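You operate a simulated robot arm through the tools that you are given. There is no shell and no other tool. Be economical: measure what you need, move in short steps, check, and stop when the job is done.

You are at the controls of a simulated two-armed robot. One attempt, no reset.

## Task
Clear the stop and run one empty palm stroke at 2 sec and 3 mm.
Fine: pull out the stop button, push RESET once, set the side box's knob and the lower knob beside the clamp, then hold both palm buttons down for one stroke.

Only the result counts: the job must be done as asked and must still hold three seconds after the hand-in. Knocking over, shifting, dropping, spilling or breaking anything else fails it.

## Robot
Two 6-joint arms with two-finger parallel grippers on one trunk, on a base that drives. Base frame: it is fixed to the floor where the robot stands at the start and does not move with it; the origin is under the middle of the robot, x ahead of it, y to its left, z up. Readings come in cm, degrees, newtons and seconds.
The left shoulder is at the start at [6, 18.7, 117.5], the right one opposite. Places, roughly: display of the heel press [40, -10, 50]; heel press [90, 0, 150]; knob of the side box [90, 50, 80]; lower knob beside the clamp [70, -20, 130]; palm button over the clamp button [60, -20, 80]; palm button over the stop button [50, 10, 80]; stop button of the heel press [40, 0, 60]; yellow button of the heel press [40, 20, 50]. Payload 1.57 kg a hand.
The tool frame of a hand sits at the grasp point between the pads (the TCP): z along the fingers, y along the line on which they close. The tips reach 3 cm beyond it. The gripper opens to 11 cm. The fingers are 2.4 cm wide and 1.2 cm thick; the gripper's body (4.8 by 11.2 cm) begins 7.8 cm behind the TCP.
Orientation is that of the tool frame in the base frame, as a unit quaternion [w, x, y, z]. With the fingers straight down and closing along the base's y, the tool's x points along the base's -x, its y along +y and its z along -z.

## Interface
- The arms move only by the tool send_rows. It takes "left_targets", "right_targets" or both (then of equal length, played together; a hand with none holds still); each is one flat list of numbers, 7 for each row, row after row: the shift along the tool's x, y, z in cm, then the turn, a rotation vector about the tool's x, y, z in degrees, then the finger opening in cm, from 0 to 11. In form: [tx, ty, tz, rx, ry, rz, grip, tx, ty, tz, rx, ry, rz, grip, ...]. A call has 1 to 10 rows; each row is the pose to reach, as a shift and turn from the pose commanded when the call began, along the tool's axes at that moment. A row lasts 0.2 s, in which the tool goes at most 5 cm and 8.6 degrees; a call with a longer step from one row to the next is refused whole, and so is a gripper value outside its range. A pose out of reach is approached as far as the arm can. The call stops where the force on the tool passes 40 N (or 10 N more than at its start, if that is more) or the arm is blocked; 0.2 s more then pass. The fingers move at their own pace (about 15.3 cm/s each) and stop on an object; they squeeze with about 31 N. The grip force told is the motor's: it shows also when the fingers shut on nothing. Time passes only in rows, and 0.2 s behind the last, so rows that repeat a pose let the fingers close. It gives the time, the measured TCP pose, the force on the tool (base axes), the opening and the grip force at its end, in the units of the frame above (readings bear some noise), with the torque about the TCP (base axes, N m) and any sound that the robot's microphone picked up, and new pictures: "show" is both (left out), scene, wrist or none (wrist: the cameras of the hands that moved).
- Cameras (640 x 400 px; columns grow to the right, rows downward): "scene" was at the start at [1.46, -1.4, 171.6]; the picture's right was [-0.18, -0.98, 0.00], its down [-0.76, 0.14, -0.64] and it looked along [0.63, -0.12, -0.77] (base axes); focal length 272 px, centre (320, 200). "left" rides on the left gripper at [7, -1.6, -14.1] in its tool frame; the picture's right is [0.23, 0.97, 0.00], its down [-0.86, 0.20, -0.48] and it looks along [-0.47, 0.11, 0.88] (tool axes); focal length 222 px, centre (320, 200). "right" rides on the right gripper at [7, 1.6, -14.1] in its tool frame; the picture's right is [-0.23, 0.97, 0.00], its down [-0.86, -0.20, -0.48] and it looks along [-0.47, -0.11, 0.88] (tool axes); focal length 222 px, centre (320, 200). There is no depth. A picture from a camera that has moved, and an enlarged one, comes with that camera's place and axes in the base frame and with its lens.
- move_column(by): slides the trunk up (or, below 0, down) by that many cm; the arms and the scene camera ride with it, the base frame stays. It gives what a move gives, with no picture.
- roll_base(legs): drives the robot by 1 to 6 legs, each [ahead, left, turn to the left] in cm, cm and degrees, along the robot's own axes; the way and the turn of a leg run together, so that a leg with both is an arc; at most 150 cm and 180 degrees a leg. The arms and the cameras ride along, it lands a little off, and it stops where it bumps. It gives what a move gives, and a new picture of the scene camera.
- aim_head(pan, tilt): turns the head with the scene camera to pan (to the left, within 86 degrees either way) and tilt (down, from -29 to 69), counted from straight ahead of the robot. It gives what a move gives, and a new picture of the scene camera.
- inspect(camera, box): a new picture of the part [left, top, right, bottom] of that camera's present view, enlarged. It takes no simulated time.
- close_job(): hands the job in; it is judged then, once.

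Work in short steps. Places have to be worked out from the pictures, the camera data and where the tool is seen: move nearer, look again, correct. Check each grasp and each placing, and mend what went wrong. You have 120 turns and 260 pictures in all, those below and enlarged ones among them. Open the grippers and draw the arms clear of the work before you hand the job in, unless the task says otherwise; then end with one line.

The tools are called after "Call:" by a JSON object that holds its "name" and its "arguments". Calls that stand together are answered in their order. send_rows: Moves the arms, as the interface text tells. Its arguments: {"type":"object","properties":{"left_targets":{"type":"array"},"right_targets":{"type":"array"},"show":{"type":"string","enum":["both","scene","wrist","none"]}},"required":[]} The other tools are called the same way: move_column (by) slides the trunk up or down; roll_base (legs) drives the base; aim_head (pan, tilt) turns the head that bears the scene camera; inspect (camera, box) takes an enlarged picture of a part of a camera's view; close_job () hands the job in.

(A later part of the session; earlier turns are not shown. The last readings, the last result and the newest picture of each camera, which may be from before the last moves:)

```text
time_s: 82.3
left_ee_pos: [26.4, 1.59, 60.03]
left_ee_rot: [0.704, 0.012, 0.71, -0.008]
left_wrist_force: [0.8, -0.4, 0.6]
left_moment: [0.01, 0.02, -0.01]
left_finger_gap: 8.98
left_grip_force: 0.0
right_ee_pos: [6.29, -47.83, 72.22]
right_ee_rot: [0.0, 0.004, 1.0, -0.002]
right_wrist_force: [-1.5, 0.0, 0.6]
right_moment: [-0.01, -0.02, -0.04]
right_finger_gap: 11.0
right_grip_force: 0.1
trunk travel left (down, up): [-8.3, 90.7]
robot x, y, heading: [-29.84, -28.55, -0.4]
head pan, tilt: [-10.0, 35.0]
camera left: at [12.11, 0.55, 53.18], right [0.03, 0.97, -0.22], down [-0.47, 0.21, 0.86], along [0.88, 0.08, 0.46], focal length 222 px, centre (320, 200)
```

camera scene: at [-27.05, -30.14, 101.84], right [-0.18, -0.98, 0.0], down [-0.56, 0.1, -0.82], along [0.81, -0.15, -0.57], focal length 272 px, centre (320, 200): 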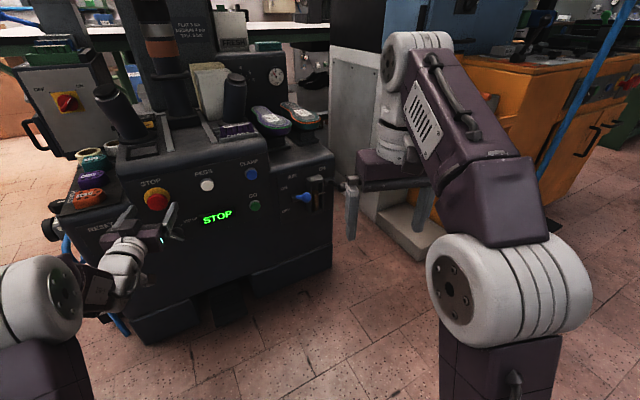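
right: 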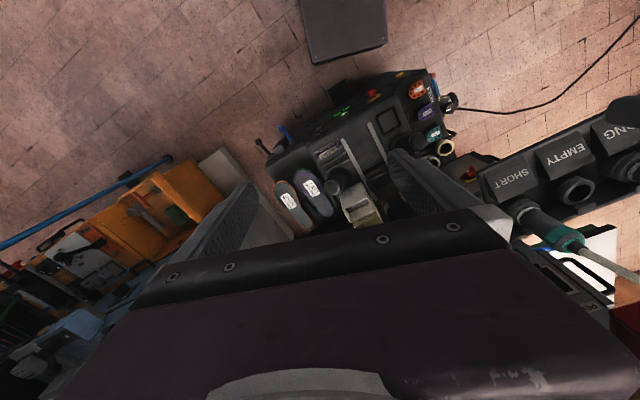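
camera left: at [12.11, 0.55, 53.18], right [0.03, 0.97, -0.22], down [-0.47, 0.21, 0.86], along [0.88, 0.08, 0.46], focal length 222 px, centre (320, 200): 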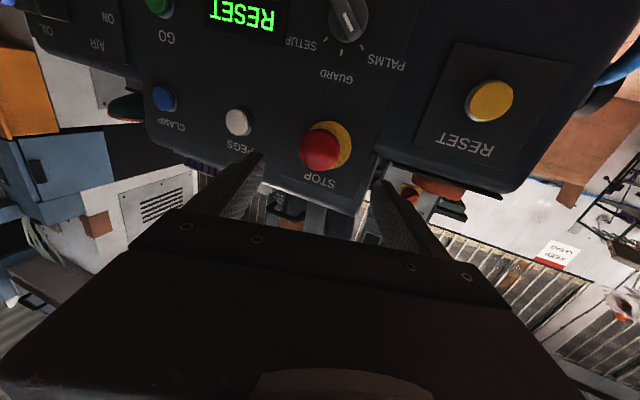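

RESET is at about (36, 16.1, 51.4). I shift the base left 14.6, lower the trunk 8.2 and close the fingers to push with.

Call:
{"name": "roll_base", "arguments": {"legs": [[0, 14.6, 0]]}}

Call:
{"name": "move_column", "arguments": {"by": -8.2}}

Call:
{"name": "send_rows", "arguments": {"left_targets": [0.3, 0, 0, 0, 0, 0, 0, 0.3, 0, 0, 0, 0, 0, 0, 0.3, 0, 0, 0, 0, 0, 0], "show": "both"}}

```text
time_s: 83.6
left_ee_pos: [26.52, 16.0, 60.03]
left_ee_rot: [0.704, 0.012, 0.71, -0.008]
left_wrist_force: [0.2, 0.0, 0.5]
left_moment: [0.01, 0.02, 0.0]
left_finger_gap: 9.01
left_grip_force: 0.0
right_ee_pos: [6.43, -33.43, 72.26]
right_ee_rot: [0.0, 0.005, 1.0, 0.0]
right_wrist_force: [-0.6, -0.1, -0.5]
right_moment: [0.01, -0.01, 0.01]
right_finger_gap: 11.01
right_grip_force: 0.1
trunk travel left (down, up): [-8.3, 90.7]
robot x, y, heading: [-29.37, -14.59, -0.5]
head pan, tilt: [-10.0, 35.0]
camera scene: at [-26.9, -15.85, 101.84], right [-0.18, -0.98, 0.0], down [-0.56, 0.1, -0.82], along [0.81, -0.15, -0.57], focal length 272 px, centre (320, 200)
```

scene: 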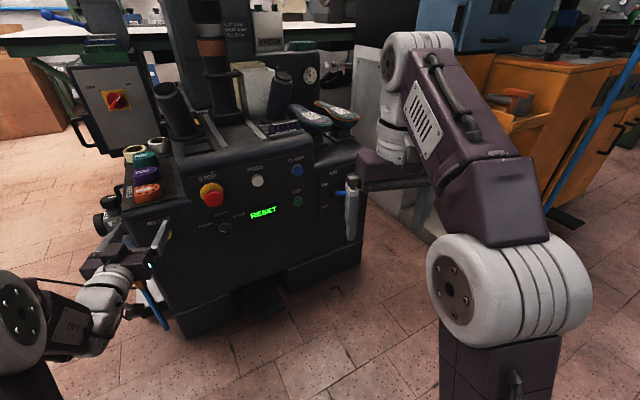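

```text
time_s: 84.8
left_ee_pos: [26.48, 16.05, 51.81]
left_ee_rot: [0.704, 0.01, 0.71, -0.007]
left_wrist_force: [-0.7, 0.5, -0.2]
left_moment: [0.0, 0.0, -0.02]
left_finger_gap: 8.99
left_grip_force: 0.0
right_ee_pos: [6.42, -33.37, 63.95]
right_ee_rot: [0.0, 0.004, 1.0, -0.001]
right_wrist_force: [-0.2, 0.8, 0.2]
right_moment: [-0.01, 0.0, 0.02]
right_finger_gap: 11.01
right_grip_force: 0.0
trunk travel left (down, up): [-0.1, 98.9]
robot x, y, heading: [-29.36, -13.96, -0.1]
head pan, tilt: [-10.0, 35.0]
```

```text
time_s: 85.6
left_ee_pos: [26.53, 16.04, 51.49]
left_ee_rot: [0.704, 0.011, 0.71, -0.008]
left_wrist_force: [0.3, 0.4, -0.9]
left_moment: [0.0, -0.01, -0.02]
left_finger_gap: 0.0
left_grip_force: 21.3
right_ee_pos: [6.44, -33.4, 63.98]
right_ee_rot: [-0.001, 0.004, 1.0, 0.0]
right_wrist_force: [0.2, -0.2, 0.5]
right_moment: [0.01, 0.01, 0.0]
right_finger_gap: 11.02
right_grip_force: 0.2
trunk travel left (down, up): [-0.1, 98.9]
robot x, y, heading: [-29.41, -14.32, -0.6]
head pan, tilt: [-10.0, 35.0]
camera scene: at [-26.9, -15.85, 93.64], right [-0.18, -0.98, 0.0], down [-0.56, 0.1, -0.82], along [0.81, -0.15, -0.57], focal length 272 px, centre (320, 200)
camera left: at [12.24, 14.91, 44.68], right [0.02, 0.97, -0.22], down [-0.47, 0.21, 0.86], along [0.88, 0.08, 0.46], focal length 222 px, centre (320, 200)
```

scene: 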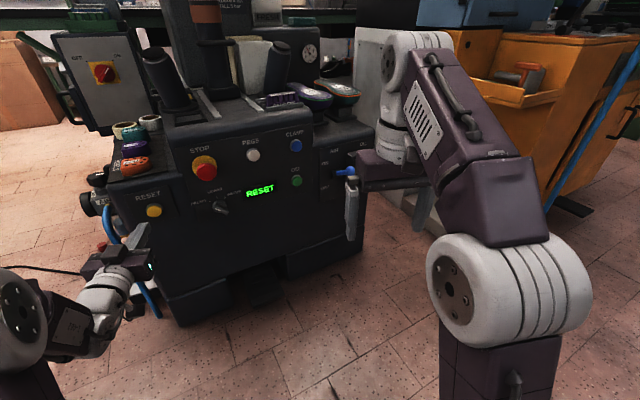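
left: 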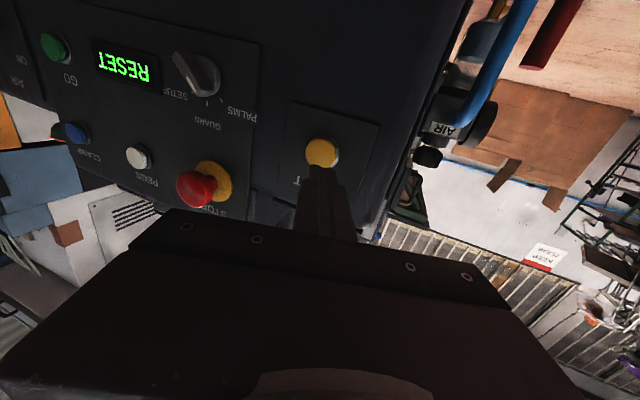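

Aligned with RESET. I push in, then withdraw.

Call:
{"name": "send_rows", "arguments": {"left_targets": [0, 0, 3, 0, 0, 0, 0, 0, 0, 6, 0, 0, 0, 0, 0, 0, 6.8, 0, 0, 0, 0, 0, 0, 7.4, 0, 0, 0, 0, 0, 0, 8, 0, 0, 0, 0], "show": "both"}}

```text
time_s: 86.4
left_ee_pos: [32.61, 16.09, 51.57]
left_ee_rot: [0.703, 0.01, 0.711, -0.008]
left_wrist_force: [-31.8, -6.1, 6.4]
left_moment: [0.08, -0.17, 0.11]
left_finger_gap: 0.04
left_grip_force: 21.6
right_ee_pos: [6.1, -33.34, 64.28]
right_ee_rot: [0.002, 0.003, 1.0, -0.001]
right_wrist_force: [0.3, -0.3, -0.7]
right_moment: [0.0, 0.02, 0.0]
right_finger_gap: 10.99
right_grip_force: 0.0
trunk travel left (down, up): [-0.1, 98.9]
robot x, y, heading: [-29.81, -14.04, -0.5]
head pan, tilt: [-10.0, 35.0]
heard: click
stopped in row 4 (left hand): the force on the tool passed its limit (the readings are from after the stop); the commanded pose is now the measured one
camera scene: at [-27.37, -15.93, 93.66], right [-0.18, -0.98, 0.0], down [-0.56, 0.1, -0.82], along [0.81, -0.14, -0.57], focal length 272 px, centre (320, 200)
camera left: at [18.31, 14.84, 44.76], right [0.02, 0.97, -0.22], down [-0.46, 0.21, 0.86], along [0.89, 0.09, 0.46], focal length 222 px, centre (320, 200)
```

scene: 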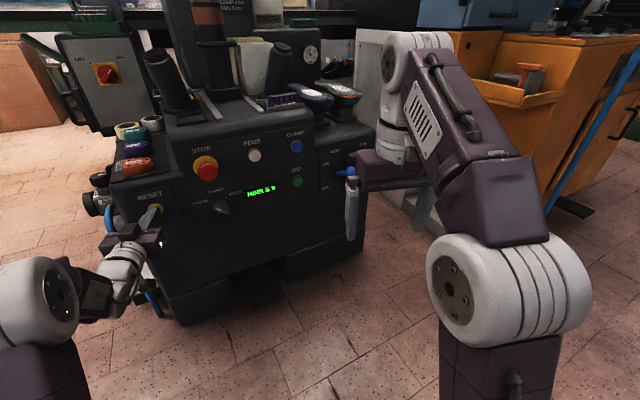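
left: 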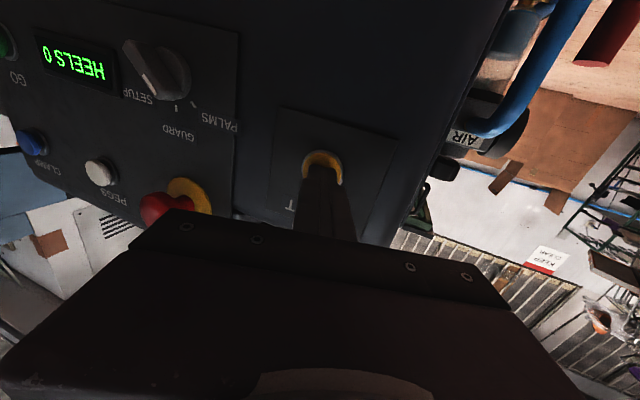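

Click; the display now reads "HEELS 0". I withdraw the hand and back the base off.

Call:
{"name": "send_rows", "arguments": {"left_targets": [0, 0, -4, 0, 0, 0, 0, 0, 0, -8, 0, 0, 0, 4], "show": "none"}}

Call:
{"name": "roll_base", "arguments": {"legs": [[-25, 0, 0]]}}

Call:
{"name": "move_column", "arguments": {"by": 40}}

Call:
{"name": "aim_head", "arguments": {"pan": 0, "tilt": 12}}

```text
time_s: 87.0
left_ee_pos: [24.75, 16.18, 51.37]
left_ee_rot: [0.7, 0.009, 0.714, -0.007]
left_wrist_force: [-0.4, -0.1, -0.4]
left_moment: [0.01, -0.02, 0.02]
left_finger_gap: 4.02
left_grip_force: 0.1
right_ee_pos: [6.36, -33.3, 64.06]
right_ee_rot: [0.0, 0.003, 1.0, -0.002]
right_wrist_force: [-0.4, 0.0, 0.3]
right_moment: [0.01, 0.03, 0.02]
right_finger_gap: 10.99
right_grip_force: 0.0
trunk travel left (down, up): [-0.1, 98.9]
robot x, y, heading: [-29.79, -14.61, -0.4]
head pan, tilt: [-10.0, 35.0]
```

```text
time_s: 88.9
left_ee_pos: [-0.58, 16.18, 51.46]
left_ee_rot: [0.701, 0.009, 0.713, -0.007]
left_wrist_force: [-0.6, 0.5, -0.4]
left_moment: [0.02, 0.01, 0.01]
left_finger_gap: 4.02
left_grip_force: 0.0
right_ee_pos: [-18.98, -33.25, 64.0]
right_ee_rot: [0.0, 0.002, 1.0, -0.001]
right_wrist_force: [0.0, 0.1, 0.1]
right_moment: [0.01, 0.01, 0.02]
right_finger_gap: 11.01
right_grip_force: 0.0
trunk travel left (down, up): [-0.1, 98.9]
robot x, y, heading: [-55.29, -14.18, -0.1]
head pan, tilt: [-10.0, 35.0]
camera scene: at [-52.41, -15.72, 93.64], right [-0.18, -0.98, 0.0], down [-0.56, 0.1, -0.82], along [0.81, -0.15, -0.57], focal length 272 px, centre (320, 200)
```

scene: 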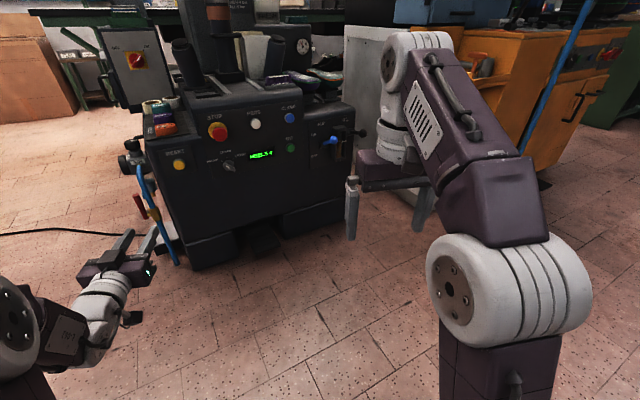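

```text
time_s: 92.7
left_ee_pos: [-0.62, 16.11, 91.53]
left_ee_rot: [0.701, 0.01, 0.713, -0.008]
left_wrist_force: [0.9, 0.1, -0.4]
left_moment: [0.0, 0.03, 0.0]
left_finger_gap: 4.0
left_grip_force: 0.1
right_ee_pos: [-19.03, -33.14, 104.0]
right_ee_rot: [-0.001, 0.003, 1.0, -0.001]
right_wrist_force: [0.0, 0.9, -0.2]
right_moment: [0.01, 0.02, -0.01]
right_finger_gap: 11.01
right_grip_force: 0.1
trunk travel left (down, up): [-40.1, 58.9]
robot x, y, heading: [-55.14, -14.21, -0.3]
head pan, tilt: [-10.0, 35.0]
```

```text
time_s: 93.6
left_ee_pos: [-0.64, 16.25, 91.5]
left_ee_rot: [0.701, 0.01, 0.713, -0.008]
left_wrist_force: [-0.5, -0.4, 0.0]
left_moment: [0.02, 0.03, -0.02]
left_finger_gap: 4.05
left_grip_force: 0.1
right_ee_pos: [-19.16, -33.23, 104.11]
right_ee_rot: [0.0, 0.003, 1.0, -0.001]
right_wrist_force: [0.8, 0.0, -0.8]
right_moment: [-0.01, 0.0, -0.01]
right_finger_gap: 11.03
right_grip_force: 0.1
trunk travel left (down, up): [-40.1, 58.9]
robot x, y, heading: [-55.06, -14.48, -0.3]
head pan, tilt: [0.0, 12.0]
camera scene: at [-51.76, -14.2, 137.32], right [-0.01, -1.0, 0.0], down [-0.21, 0.0, -0.98], along [0.98, -0.01, -0.21], focal length 272 px, centre (320, 200)
```

scene: 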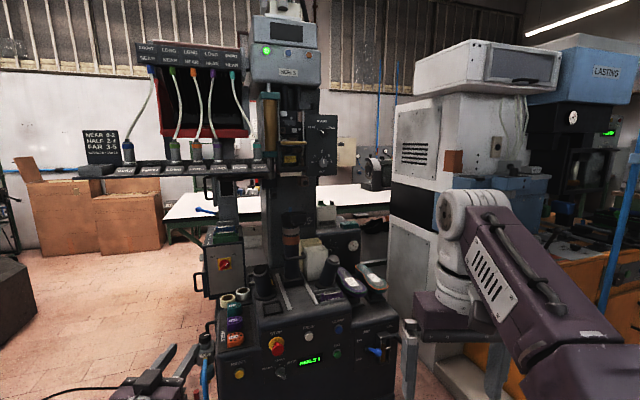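

Call:
{"name": "inspect", "arguments": {"camera": "scene", "box": [240, 90, 390, 200]}}

Call:
{"name": "inspect", "arguments": {"camera": "scene", "box": [220, 220, 390, 390]}}

Call:
{"name": "inspect", "arguments": {"camera": "scene", "box": [230, 0, 350, 100]}}

```text
3.64 times, centred on (315, 145) of scene
camera zoom: at [-51.76, -14.2, 137.32], right [-0.01, -1.0, 0.0], down [-0.21, 0.0, -0.98], along [0.98, -0.01, -0.21], focal length 988 px, centre (338, 400)
```

zoom: 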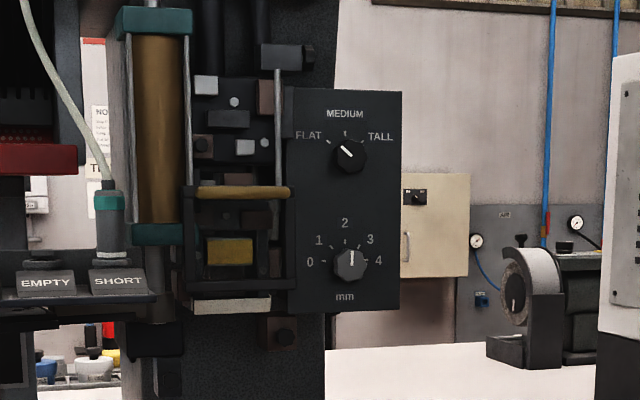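

```text
2.35 times, centred on (305, 305) of scene
camera zoom: at [-51.76, -14.2, 137.32], right [-0.01, -1.0, 0.0], down [-0.21, 0.0, -0.98], along [0.98, -0.01, -0.21], focal length 640 px, centre (355, -47)
```

zoom: 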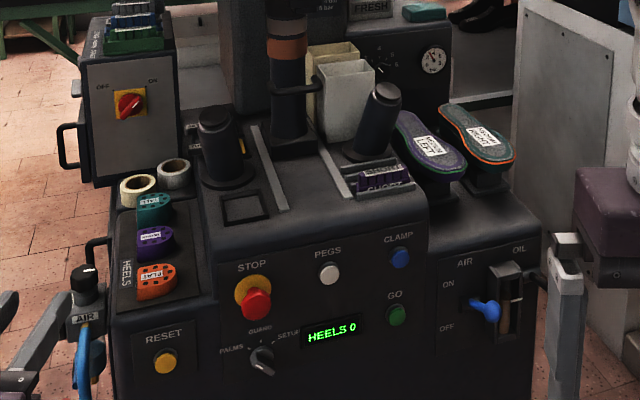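

```text
4.00 times, centred on (290, 50) of scene
camera zoom: at [-51.76, -14.2, 137.32], right [-0.01, -1.0, 0.0], down [-0.21, 0.0, -0.98], along [0.98, -0.01, -0.21], focal length 1087 px, centre (440, 800)
```

zoom: 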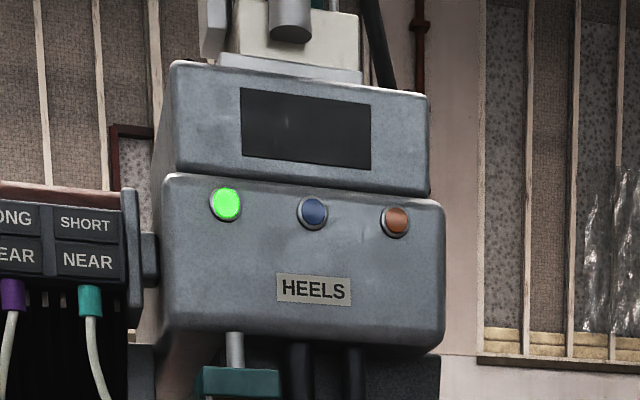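

The mm knob points at 2; it is near (71.4, −16.8, 128.2) and needs +45°. I raise the trunk, roll the left hand −112° as before, and drive in line with it.

Call:
{"name": "move_column", "arguments": {"by": 36.7}}

Call:
{"name": "send_rows", "arguments": {"left_targets": [0, 0, 0, 0, 0, -8.5, 5, 0, 0, 0, 0, 0, -17, 5, 0, 0, 0, 0, 0, -25.5, 5, 0, 0, 0, 0, 0, -34, 5, 0, 0, 0, 0, 0, -42.5, 5, 0, 0, 0, 0, 0, -51, 5, 0, 0, 0, 0, 0, -59.5, 5, 0, 0, 0, 0, 0, -68, 5, 0, 0, 0, 0, 0, -76.5, 5, 0, 0, 0, 0, 0, -85, 5], "show": "none"}}

Call:
{"name": "send_rows", "arguments": {"left_targets": [0, 0, 0, 0, 0, -8.5, 5, 0, 0, 0, 0, 0, -17, 5, 0, 0, 0, 0, 0, -26, 5], "show": "none"}}

Call:
{"name": "roll_base", "arguments": {"legs": [[0, -32.5, 0.4], [38, 0, 0]]}}

Call:
{"name": "inspect", "arguments": {"camera": "left", "box": [0, 0, 640, 400]}}

```text
time_s: 97.1
left_ee_pos: [-0.67, 16.33, 128.14]
left_ee_rot: [0.701, 0.009, 0.713, -0.007]
left_wrist_force: [0.7, 0.9, -0.4]
left_moment: [0.03, -0.02, 0.01]
left_finger_gap: 3.97
left_grip_force: 0.1
right_ee_pos: [-19.06, -33.39, 140.73]
right_ee_rot: [0.0, 0.003, 1.0, -0.001]
right_wrist_force: [0.5, -0.4, -0.7]
right_moment: [0.0, -0.01, 0.0]
right_finger_gap: 10.99
right_grip_force: 0.0
trunk travel left (down, up): [-76.8, 22.2]
robot x, y, heading: [-54.85, -14.14, -0.3]
head pan, tilt: [0.0, 12.0]
```

```text
time_s: 99.3
left_ee_pos: [-0.61, 16.19, 128.11]
left_ee_rot: [0.511, -0.476, 0.531, -0.48]
left_wrist_force: [0.7, -0.4, 0.6]
left_moment: [0.02, 0.0, 0.01]
left_finger_gap: 5.0
left_grip_force: 0.0
right_ee_pos: [-19.05, -33.25, 140.67]
right_ee_rot: [-0.001, 0.002, 1.0, 0.0]
right_wrist_force: [-0.2, 0.0, -0.5]
right_moment: [0.0, 0.03, 0.01]
right_finger_gap: 11.01
right_grip_force: 0.3
trunk travel left (down, up): [-76.8, 22.2]
robot x, y, heading: [-54.57, -14.2, -0.3]
head pan, tilt: [0.0, 12.0]
```

```text
refused: row 3 steps farther than a row can; nothing moved
```

```text
time_s: 103.5
left_ee_pos: [36.39, -15.84, 128.25]
left_ee_rot: [0.515, -0.478, 0.53, -0.476]
left_wrist_force: [1.3, 0.4, -0.1]
left_moment: [0.0, -0.01, 0.01]
left_finger_gap: 5.01
left_grip_force: 0.1
right_ee_pos: [18.47, -65.4, 140.77]
right_ee_rot: [0.0, -0.001, 1.0, 0.0]
right_wrist_force: [0.8, 0.4, 0.6]
right_moment: [0.01, -0.04, -0.03]
right_finger_gap: 11.0
right_grip_force: 0.0
trunk travel left (down, up): [-76.8, 22.2]
robot x, y, heading: [-17.51, -46.99, 0.3]
head pan, tilt: [0.0, 12.0]
camera scene: at [-14.45, -46.72, 174.03], right [0.0, -1.0, 0.0], down [-0.21, 0.0, -0.98], along [0.98, 0.0, -0.21], focal length 272 px, centre (320, 200)
```

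scene: 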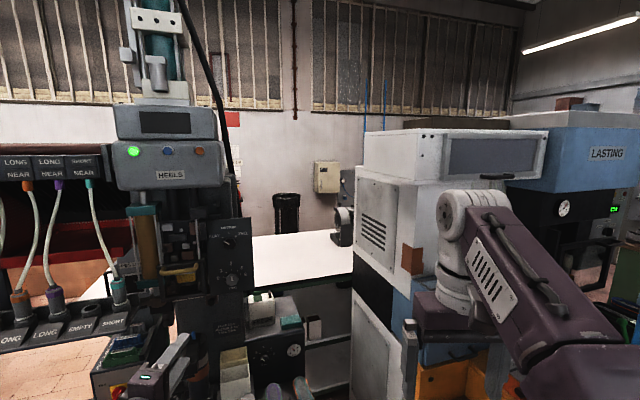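

```text
1.00 times, centred on (320, 200) of left (not enlarged: the box is as wide or as high as the picture)
camera zoom: at [22.19, -22.64, 129.46], right [-0.02, -0.14, -0.99], down [-0.47, 0.88, -0.11], along [0.88, 0.46, -0.08], focal length 222 px, centre (320, 200)
```

zoom: 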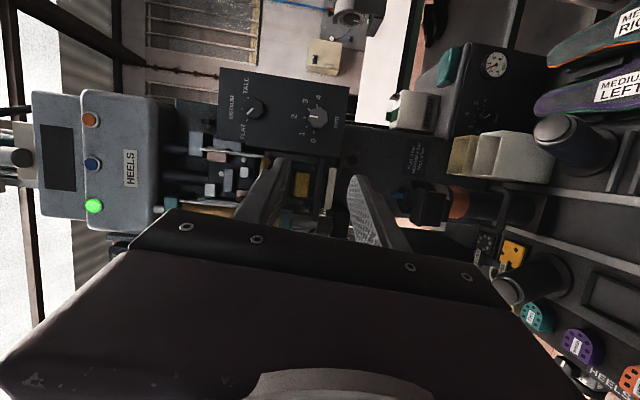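

On line. I finish the roll, then drive 17 cm forward.

Call:
{"name": "send_rows", "arguments": {"left_targets": [0, 0, 0, 0, 0, -8.5, 5, 0, 0, 0, 0, 0, -17, 5, 0, 0, 0, 0, 0, -25, 5], "show": "none"}}

Call:
{"name": "roll_base", "arguments": {"legs": [[17, 0, 0]]}}

Call:
{"name": "inspect", "arguments": {"camera": "left", "box": [0, 0, 640, 400]}}

```text
time_s: 104.3
left_ee_pos: [36.73, -15.75, 128.11]
left_ee_rot: [-0.398, 0.581, -0.413, 0.577]
left_wrist_force: [0.8, 0.1, -0.1]
left_moment: [0.0, 0.02, -0.01]
left_finger_gap: 5.0
left_grip_force: 0.1
right_ee_pos: [18.69, -65.4, 140.6]
right_ee_rot: [-0.001, -0.001, 1.0, -0.001]
right_wrist_force: [-1.0, -0.3, -0.3]
right_moment: [0.01, -0.02, -0.02]
right_finger_gap: 11.01
right_grip_force: 0.1
trunk travel left (down, up): [-76.8, 22.2]
robot x, y, heading: [-17.59, -46.95, 0.3]
head pan, tilt: [0.0, 12.0]
```

```text
time_s: 105.7
left_ee_pos: [53.28, -15.58, 128.22]
left_ee_rot: [-0.4, 0.58, -0.412, 0.577]
left_wrist_force: [0.5, -0.7, 0.5]
left_moment: [-0.03, 0.02, 0.03]
left_finger_gap: 5.02
left_grip_force: 0.1
right_ee_pos: [35.27, -65.17, 140.87]
right_ee_rot: [0.0, -0.003, 1.0, -0.001]
right_wrist_force: [-1.2, -0.4, 0.2]
right_moment: [-0.01, 0.02, 0.02]
right_finger_gap: 11.01
right_grip_force: 0.1
trunk travel left (down, up): [-76.8, 22.2]
robot x, y, heading: [-0.65, -46.52, 0.1]
head pan, tilt: [0.0, 12.0]
camera scene: at [2.31, -46.6, 174.04], right [0.01, -1.0, 0.0], down [-0.21, 0.0, -0.98], along [0.98, 0.01, -0.21], focal length 272 px, centre (320, 200)
```

scene: 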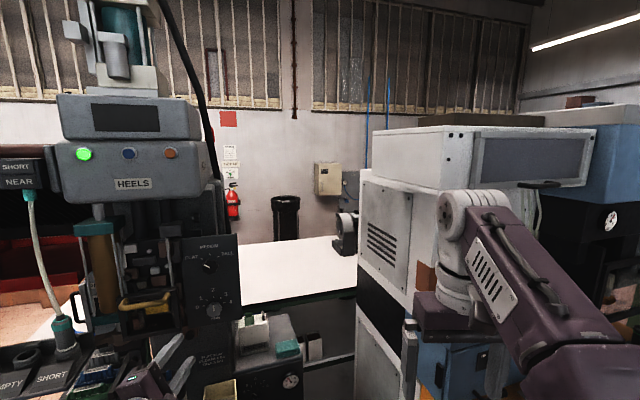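

```text
1.00 times, centred on (320, 200) of left (not enlarged: the box is as wide or as high as the picture)
camera zoom: at [39.01, -21.34, 132.42], right [-0.02, -0.54, -0.84], down [-0.48, 0.74, -0.47], along [0.88, 0.39, -0.27], focal length 222 px, centre (320, 200)
```

zoom: 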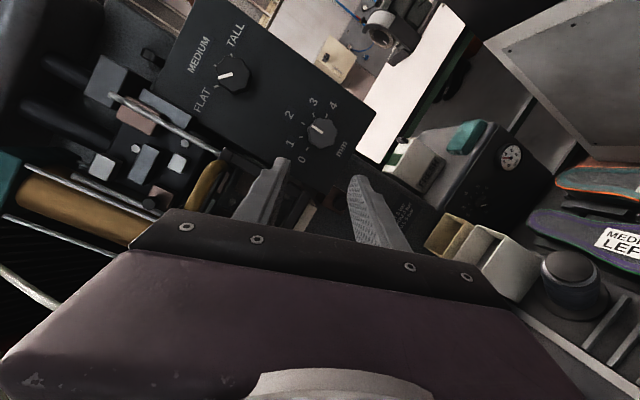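

Target ≈ (71, −16.2, 128.1). I extend the arm 12 cm with a small lateral fix.

Call:
{"name": "send_rows", "arguments": {"left_targets": [0.3, 0.1, 4, 0, 0, 0, 5, 0.4, 0.2, 8, 0, 0, 0, 5, 0.4, 0.2, 12, 0, 0, 0, 5], "show": "wrist"}}

```text
time_s: 106.5
left_ee_pos: [65.71, -16.06, 127.61]
left_ee_rot: [-0.4, 0.583, -0.414, 0.574]
left_wrist_force: [0.1, 0.1, -0.2]
left_moment: [0.02, 0.02, 0.01]
left_finger_gap: 5.01
left_grip_force: 0.0
right_ee_pos: [35.9, -65.09, 140.69]
right_ee_rot: [0.0, -0.003, 1.0, -0.001]
right_wrist_force: [0.7, -0.4, -0.1]
right_moment: [-0.02, 0.04, -0.04]
right_finger_gap: 11.0
right_grip_force: 0.0
trunk travel left (down, up): [-76.8, 22.2]
robot x, y, heading: [-0.68, -46.39, 0.3]
head pan, tilt: [0.0, 12.0]
camera left: at [51.54, -21.79, 131.93], right [-0.02, -0.54, -0.84], down [-0.48, 0.74, -0.47], along [0.88, 0.39, -0.28], focal length 222 px, centre (320, 200)
```

left: 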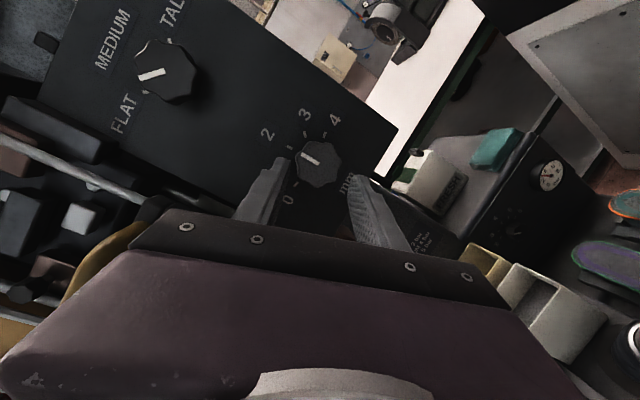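

Call:
{"name": "send_rows", "arguments": {"left_targets": [0.1, -0.1, 2, 0, 0, 0, 5, 0.1, -0.1, 3.7, 0, 0, 0, 5], "show": "wrist"}}

```text
time_s: 107.1
left_ee_pos: [68.97, -16.09, 128.21]
left_ee_rot: [-0.401, 0.58, -0.412, 0.576]
left_wrist_force: [0.2, -0.6, 0.4]
left_moment: [0.02, 0.03, 0.01]
left_finger_gap: 5.01
left_grip_force: 0.0
right_ee_pos: [35.36, -65.31, 140.93]
right_ee_rot: [0.001, -0.003, 1.0, 0.0]
right_wrist_force: [-0.9, 0.2, 0.2]
right_moment: [0.0, -0.04, 0.03]
right_finger_gap: 11.02
right_grip_force: 0.2
trunk travel left (down, up): [-76.8, 22.2]
robot x, y, heading: [-0.76, -46.45, 0.4]
head pan, tilt: [0.0, 12.0]
camera left: at [54.79, -22.0, 132.28], right [-0.02, -0.54, -0.84], down [-0.48, 0.74, -0.47], along [0.88, 0.39, -0.27], focal length 222 px, centre (320, 200)
```

left: 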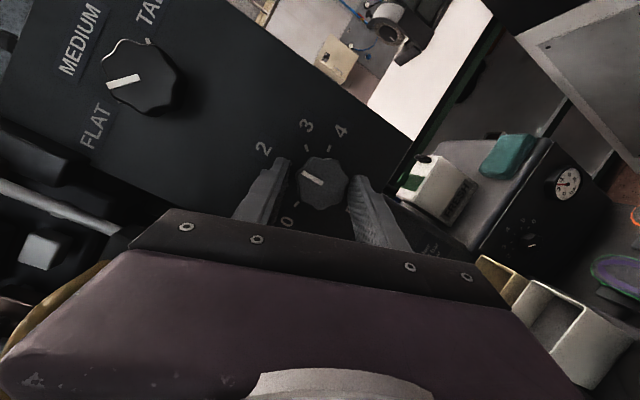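

Call:
{"name": "send_rows", "arguments": {"left_targets": [0, 0.3, 0.6, 0, 0, 0, 5, 0, 0.3, 1.2, 0, 0, 0, 5], "show": "wrist"}}

```text
time_s: 107.9
left_ee_pos: [69.11, -16.29, 128.21]
left_ee_rot: [-0.402, 0.581, -0.411, 0.576]
left_wrist_force: [-36.5, -3.9, -1.0]
left_moment: [0.07, -1.04, 0.74]
left_finger_gap: 4.78
left_grip_force: 0.0
right_ee_pos: [34.43, -65.38, 141.06]
right_ee_rot: [0.005, -0.003, 1.0, -0.001]
right_wrist_force: [-0.2, -1.5, 0.4]
right_moment: [0.0, -0.02, -0.01]
right_finger_gap: 11.0
right_grip_force: 0.0
trunk travel left (down, up): [-76.8, 22.2]
robot x, y, heading: [-0.81, -46.49, 0.5]
head pan, tilt: [0.0, 12.0]
stopped in row 2 (left hand): the force on the tool passed its limit (the readings are from after the stop); the commanded pose is now the measured one
camera left: at [54.96, -22.05, 132.31], right [-0.01, -0.54, -0.84], down [-0.48, 0.74, -0.47], along [0.88, 0.4, -0.27], focal length 222 px, centre (320, 200)
```

left: 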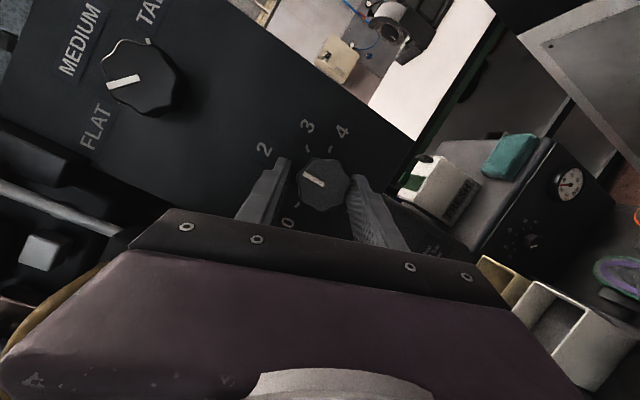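

Tips reached the panel. I back off 0.3 and close on the knob.

Call:
{"name": "send_rows", "arguments": {"left_targets": [0, 0.3, -0.3, 0, 0, 0, 2, 0, 0.3, -0.3, 0, 0, 0, 2, 0, 0.3, -0.3, 0, 0, 0, 2], "show": "wrist"}}

```text
time_s: 108.7
left_ee_pos: [69.19, -16.27, 128.0]
left_ee_rot: [-0.402, 0.58, -0.41, 0.578]
left_wrist_force: [-21.4, 1.2, 16.7]
left_moment: [0.0, -0.58, 0.75]
left_finger_gap: 4.02
left_grip_force: 44.8
right_ee_pos: [34.63, -65.28, 141.09]
right_ee_rot: [0.003, -0.003, 1.0, 0.0]
right_wrist_force: [-0.1, -0.3, -0.2]
right_moment: [0.04, -0.01, 0.01]
right_finger_gap: 11.0
right_grip_force: 0.1
trunk travel left (down, up): [-76.8, 22.2]
robot x, y, heading: [-0.61, -46.54, 0.6]
head pan, tilt: [0.0, 12.0]
camera left: at [54.98, -22.08, 132.08], right [-0.01, -0.54, -0.84], down [-0.48, 0.74, -0.47], along [0.88, 0.39, -0.27], focal length 222 px, centre (320, 200)
```

left: 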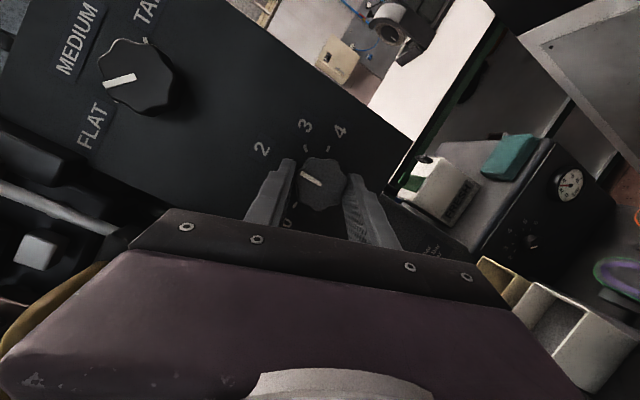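

Gripped. I turn +45° while easing the axial push.

Call:
{"name": "send_rows", "arguments": {"left_targets": [0, 0.2, -0.2, 0, 0, 0, 2, 0, 0.2, -0.2, 0, 0, 8, 2, 0, 0.2, -0.2, 0, 0, 16, 2, 0, 0.2, -0.2, 0, 0, 24, 2, 0, 0.2, -0.2, 0, 0, 32, 2, 0, 0.2, -0.2, 0, 0, 40, 2, 0, 0.2, -0.2, 0, 0, 46, 2], "show": "wrist"}}

```text
time_s: 110.3
left_ee_pos: [69.27, -16.8, 127.65]
left_ee_rot: [0.596, -0.37, 0.606, -0.374]
left_wrist_force: [-4.8, -3.7, 27.1]
left_moment: [-0.35, 0.93, -0.6]
left_finger_gap: 3.99
left_grip_force: 45.2
right_ee_pos: [34.89, -65.56, 140.81]
right_ee_rot: [0.004, -0.003, 1.0, 0.001]
right_wrist_force: [0.2, 0.4, -0.2]
right_moment: [-0.02, -0.06, 0.02]
right_finger_gap: 10.98
right_grip_force: 0.1
trunk travel left (down, up): [-76.8, 22.2]
robot x, y, heading: [-0.84, -46.5, 0.4]
head pan, tilt: [0.0, 12.0]
camera left: at [54.99, -23.5, 126.26], right [-0.01, 0.23, -0.97], down [-0.47, 0.86, 0.21], along [0.89, 0.45, 0.1], focal length 222 px, centre (320, 200)
```

left: 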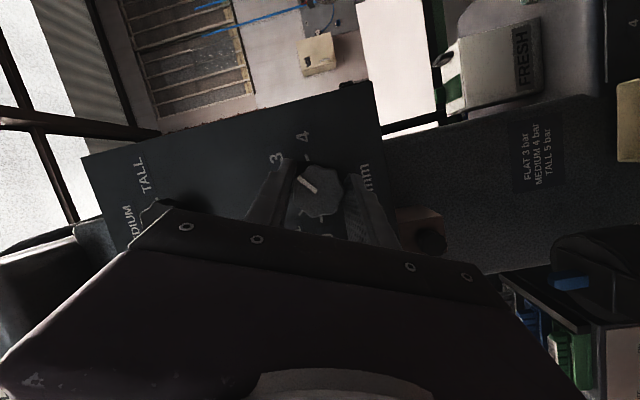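

Marker points toward 3. I release, withdraw and check.

Call:
{"name": "send_rows", "arguments": {"left_targets": [0, 0, 0, 0, 0, 0, 5.5, 0, 0, 0, 0, 0, 0, 5.5, 0, 0, -4, 0, 0, 0, 5.5, 0, 0, -9, 0, 0, 0, 5.5], "show": "wrist"}}

Call:
{"name": "inspect", "arguments": {"camera": "left", "box": [240, 80, 400, 230]}}

Call:
{"name": "inspect", "arguments": {"camera": "scene", "box": [170, 225, 260, 335]}}

```text
time_s: 111.3
left_ee_pos: [60.42, -16.3, 127.7]
left_ee_rot: [0.593, -0.374, 0.607, -0.373]
left_wrist_force: [-0.2, 0.3, 0.7]
left_moment: [0.02, 0.03, -0.01]
left_finger_gap: 5.48
left_grip_force: 0.0
right_ee_pos: [35.03, -65.24, 141.05]
right_ee_rot: [0.003, -0.003, 1.0, -0.001]
right_wrist_force: [-0.7, 0.0, 0.4]
right_moment: [0.04, -0.05, -0.01]
right_finger_gap: 11.0
right_grip_force: 0.1
trunk travel left (down, up): [-76.8, 22.2]
robot x, y, heading: [-0.6, -46.55, 0.6]
head pan, tilt: [0.0, 12.0]
camera left: at [46.18, -23.11, 126.36], right [-0.01, 0.23, -0.97], down [-0.47, 0.86, 0.21], along [0.88, 0.46, 0.09], focal length 222 px, centre (320, 200)
```

left: 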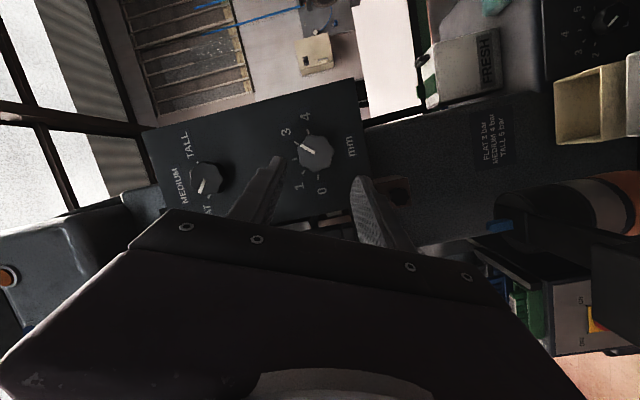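

```text
2.67 times, centred on (320, 155) of left
camera zoom: at [46.18, -23.11, 126.36], right [-0.01, 0.23, -0.97], down [-0.47, 0.86, 0.21], along [0.88, 0.46, 0.09], focal length 592 px, centre (320, 320)
```

zoom: 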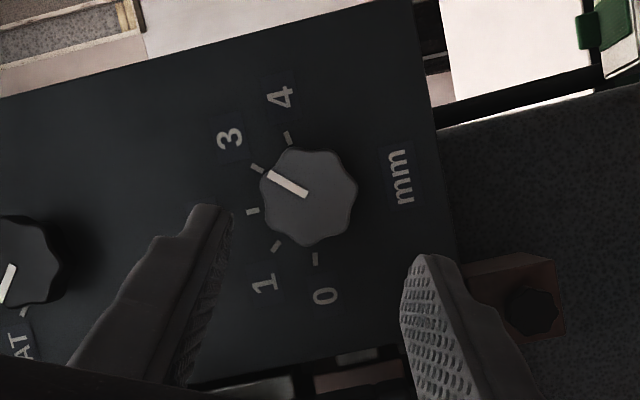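

```text
3.64 times, centred on (215, 280) of scene
camera zoom: at [1.88, -46.67, 174.03], right [0.01, -1.0, 0.0], down [-0.2, 0.0, -0.98], along [0.98, 0.01, -0.2], focal length 988 px, centre (702, -91)
```

zoom: 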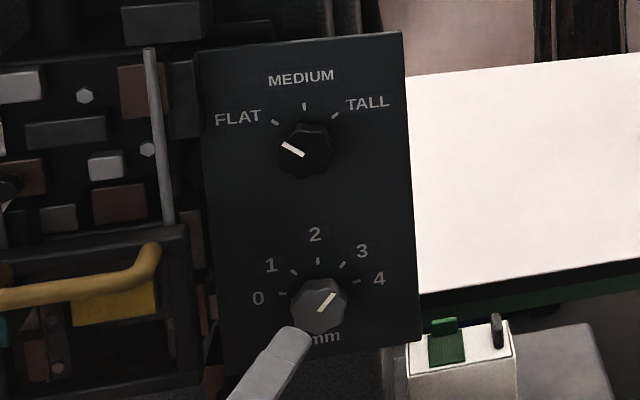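

The mm knob is at 3. Now the palm buttons: I back off, lower the trunk and look at the posts.

Call:
{"name": "roll_base", "arguments": {"legs": [[-35, 0, 0], [0, 42, 0]]}}

Call:
{"name": "move_column", "arguments": {"by": -26}}

Call:
{"name": "aim_head", "arguments": {"pan": 0, "tilt": 35}}

Call:
{"name": "inspect", "arguments": {"camera": "scene", "box": [240, 140, 400, 260]}}

```text
time_s: 115.7
left_ee_pos: [25.42, 25.07, 127.45]
left_ee_rot: [0.593, -0.376, 0.607, -0.371]
left_wrist_force: [-0.9, -0.1, 0.0]
left_moment: [0.01, 0.01, -0.01]
left_finger_gap: 5.52
left_grip_force: 0.0
right_ee_pos: [0.1, -23.98, 140.7]
right_ee_rot: [0.0, -0.005, 1.0, 0.0]
right_wrist_force: [0.2, -0.7, -0.4]
right_moment: [0.02, -0.02, 0.0]
right_finger_gap: 11.01
right_grip_force: 0.1
trunk travel left (down, up): [-76.8, 22.2]
robot x, y, heading: [-36.11, -5.54, 0.8]
head pan, tilt: [0.0, 12.0]
camera scene: at [-32.93, -5.5, 174.03], right [0.01, -1.0, 0.0], down [-0.21, 0.0, -0.98], along [0.98, 0.01, -0.21], focal length 272 px, centre (320, 200)
```

scene: 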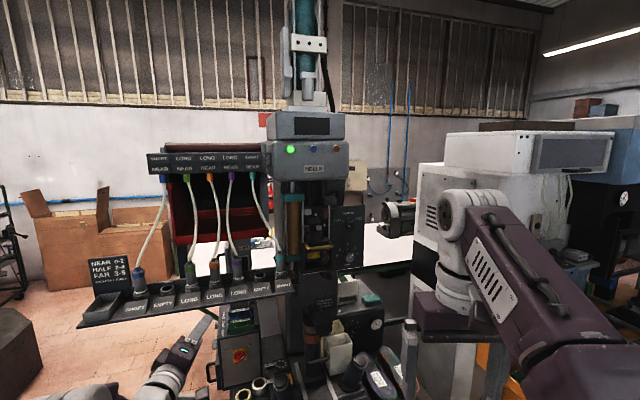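

```text
time_s: 118.4
left_ee_pos: [25.46, 25.12, 101.38]
left_ee_rot: [0.593, -0.376, 0.607, -0.371]
left_wrist_force: [0.3, 0.0, -0.3]
left_moment: [-0.03, -0.02, 0.02]
left_finger_gap: 5.5
left_grip_force: 0.1
right_ee_pos: [-0.0, -23.96, 114.73]
right_ee_rot: [-0.001, -0.006, 1.0, 0.0]
right_wrist_force: [-0.1, 0.2, -0.1]
right_moment: [0.0, -0.01, -0.02]
right_finger_gap: 11.02
right_grip_force: 0.1
trunk travel left (down, up): [-50.8, 48.2]
robot x, y, heading: [-36.23, -5.47, 0.8]
head pan, tilt: [0.0, 12.0]
```

```text
time_s: 119.2
left_ee_pos: [25.43, 25.12, 101.38]
left_ee_rot: [0.593, -0.377, 0.607, -0.371]
left_wrist_force: [0.2, 0.3, 0.5]
left_moment: [0.02, -0.02, 0.0]
left_finger_gap: 5.49
left_grip_force: 0.0
right_ee_pos: [0.04, -23.91, 114.8]
right_ee_rot: [-0.001, -0.005, 1.0, -0.001]
right_wrist_force: [-0.3, 0.2, 0.0]
right_moment: [0.01, -0.03, -0.01]
right_finger_gap: 11.0
right_grip_force: 0.1
trunk travel left (down, up): [-50.8, 48.2]
robot x, y, heading: [-36.51, -5.53, 0.9]
head pan, tilt: [0.0, 35.0]
camera scene: at [-33.44, -5.33, 144.34], right [0.01, -1.0, 0.0], down [-0.57, -0.01, -0.82], along [0.82, 0.01, -0.57], focal length 272 px, centre (320, 200)
```

scene: 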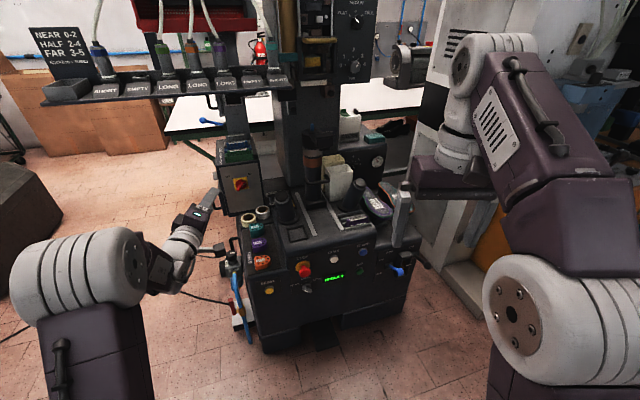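

```text
3.33 times, centred on (320, 200) of scene
camera zoom: at [-33.44, -5.33, 144.34], right [0.01, -1.0, 0.0], down [-0.57, -0.01, -0.82], along [0.82, 0.01, -0.57], focal length 906 px, centre (320, 200)
```

zoom: 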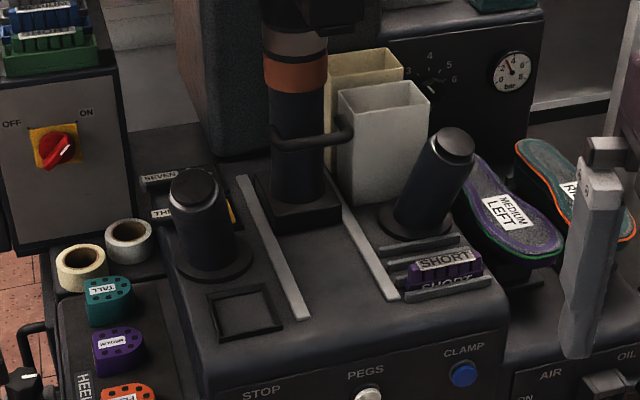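

Caps: left ≈ (54.8, 10.4, 84.8) leaning toward me, right ≈ (65.1, −21.2, 84.3) leaning toward me and right. I reorient the left hand pointing steeply down, fingers closed, in free space.

Call:
{"name": "send_rows", "arguments": {"left_targets": [0, 0, 0, 0, 0, 8, 0, 0, 0, 0, 0, 0, 16, 0, 0, 0, 0, 0, 0, 24, 0, 0, 0, 0, 0, 0, 32, 0, 0, 0, 0, 0, 0, 40, 0, 0, 0, 0, 0, 0, 48, 0, 0, 0, 0, 0, 0, 56, 0, 0, 0, 0, 0, 0, 64, 0], "show": "none"}}

Call:
{"name": "send_rows", "arguments": {"left_targets": [0.8, -1.6, -1.7, 0, 8.3, 0, 0, 1.6, -3.2, -3.5, 0, 16.6, 0, 0, 2.5, -4.9, -5.2, 0, 25, 0, 0, 3.3, -6.5, -7, 0, 33.3, 0, 0, 4.1, -8.2, -8.8, 0, 41.6, 0, 0, 4.9, -9.8, -10.5, 0, 50, 0, 0, 5.7, -11.4, -12.3, 0, 58.3, 0, 0, 6.6, -13, -14, 0, 66.6, 0, 0, 7.4, -14.7, -15.8, 0, 75, 0, 0], "show": "both"}}

```text
time_s: 121.0
left_ee_pos: [25.41, 24.99, 101.42]
left_ee_rot: [0.7, 0.004, 0.714, -0.001]
left_wrist_force: [0.6, 0.2, 0.3]
left_moment: [0.01, -0.01, 0.05]
left_finger_gap: 0.0
left_grip_force: 21.0
right_ee_pos: [0.06, -23.73, 114.7]
right_ee_rot: [-0.001, -0.005, 1.0, -0.002]
right_wrist_force: [-0.2, -0.9, -0.2]
right_moment: [0.0, -0.02, 0.0]
right_finger_gap: 11.02
right_grip_force: 0.1
trunk travel left (down, up): [-50.8, 48.2]
robot x, y, heading: [-35.98, -5.22, 0.6]
head pan, tilt: [0.0, 35.0]
```

```text
time_s: 123.0
left_ee_pos: [9.32, 10.51, 94.27]
left_ee_rot: [0.119, 0.004, 0.993, 0.001]
left_wrist_force: [0.2, 0.3, 0.3]
left_moment: [0.01, -0.04, 0.0]
left_finger_gap: 0.01
left_grip_force: 20.9
left hand out of reach, approached as far as the arm can: row 5, 6
right_ee_pos: [0.1, -23.85, 114.83]
right_ee_rot: [0.001, -0.005, 1.0, 0.001]
right_wrist_force: [-0.4, -0.3, 0.1]
right_moment: [0.0, 0.01, 0.0]
right_finger_gap: 11.01
right_grip_force: 0.1
trunk travel left (down, up): [-50.8, 48.2]
robot x, y, heading: [-35.66, -5.36, 0.4]
head pan, tilt: [0.0, 35.0]
camera scene: at [-33.39, -5.39, 144.34], right [0.01, -1.0, 0.0], down [-0.57, -0.01, -0.82], along [0.82, 0.01, -0.57], focal length 272 px, centre (320, 200)
camera left: at [-0.84, 9.07, 106.45], right [-0.22, 0.98, -0.05], down [0.72, 0.19, 0.67], along [0.66, 0.11, -0.74], focal length 222 px, centre (320, 200)
```

scene: 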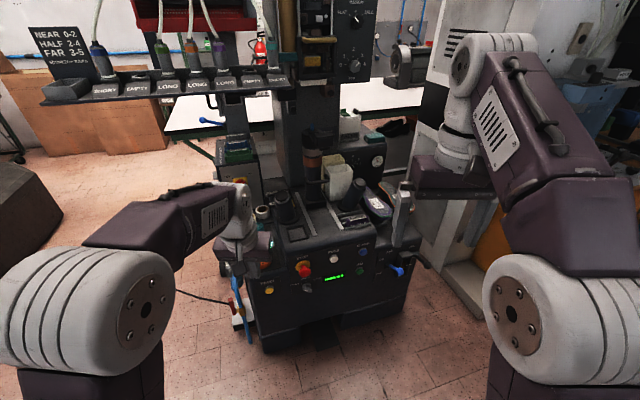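
left: 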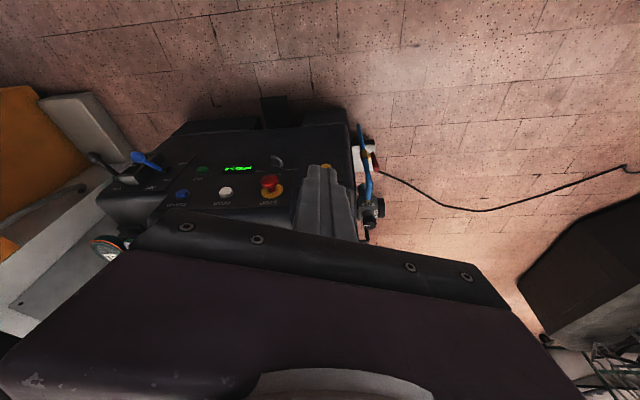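

Left pose is reachable. Now the right hand: tilt toward its post's axis and extend similarly.

Call:
{"name": "send_rows", "arguments": {"right_targets": [-2.9, 0.3, 3, -2, -2, 0, 0, -5.8, 0.5, 6.1, -4, -4, 0, 0, -8.7, 0.8, 9.1, -6, -6, 0, 0, -11.5, 1.1, 12.2, -8, -8, 0, 0, -14.4, 1.4, 15.2, -10, -10, 0, 0, -17.3, 1.6, 18.3, -12, -12, 0, 0, -20.2, 1.9, 21.3, -14, -14, 0, 0], "show": "both"}}

Call:
{"name": "inspect", "arguments": {"camera": "scene", "box": [230, 170, 430, 310]}}

```text
time_s: 124.7
left_ee_pos: [9.32, 10.67, 94.36]
left_ee_rot: [0.119, 0.003, 0.993, 0.0]
left_wrist_force: [0.1, 0.1, -0.9]
left_moment: [-0.01, -0.05, 0.04]
left_finger_gap: 0.01
left_grip_force: 21.6
right_ee_pos: [20.54, -21.84, 93.65]
right_ee_rot: [0.121, -0.005, 0.985, 0.122]
right_wrist_force: [0.3, 0.2, -0.4]
right_moment: [0.0, 0.03, -0.01]
right_finger_gap: 0.0
right_grip_force: 21.4
trunk travel left (down, up): [-50.8, 48.2]
robot x, y, heading: [-36.0, -5.48, 0.6]
head pan, tilt: [0.0, 35.0]
camera scene: at [-33.28, -5.36, 144.34], right [0.01, -1.0, 0.0], down [-0.57, -0.01, -0.82], along [0.82, 0.01, -0.57], focal length 272 px, centre (320, 200)
camera right: at [10.32, -23.27, 105.56], right [0.18, 0.94, 0.29], down [0.72, -0.33, 0.61], along [0.66, 0.1, -0.74], focal length 222 px, centre (320, 200)
```

scene: 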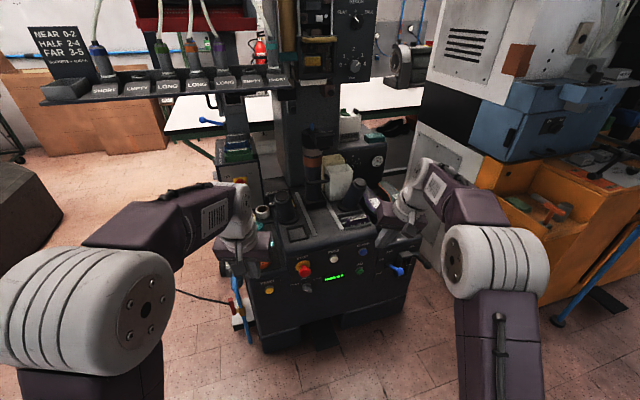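
right: 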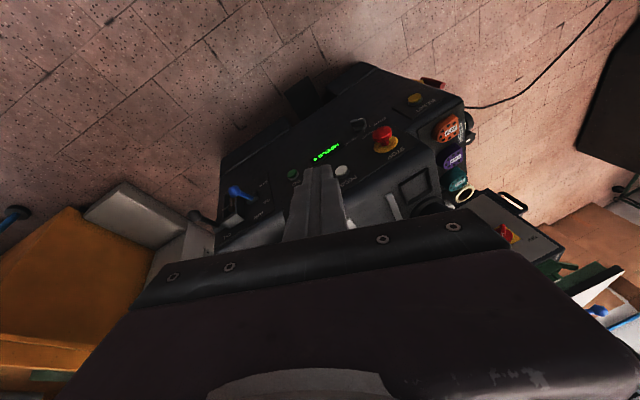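

```text
2.86 times, centred on (330, 240) of scene
camera zoom: at [-33.28, -5.36, 144.34], right [0.01, -1.0, 0.0], down [-0.57, -0.01, -0.82], along [0.82, 0.01, -0.57], focal length 777 px, centre (291, 86)
```

zoom: 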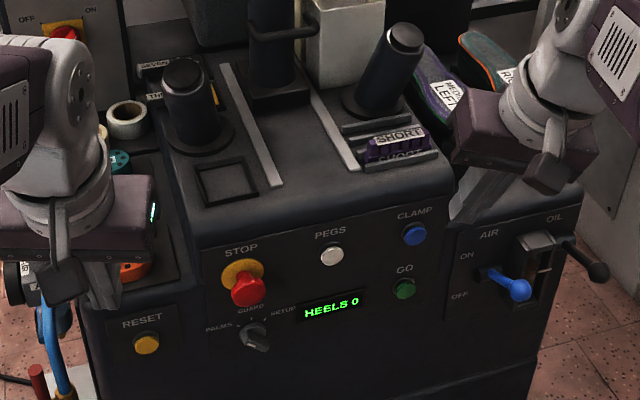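

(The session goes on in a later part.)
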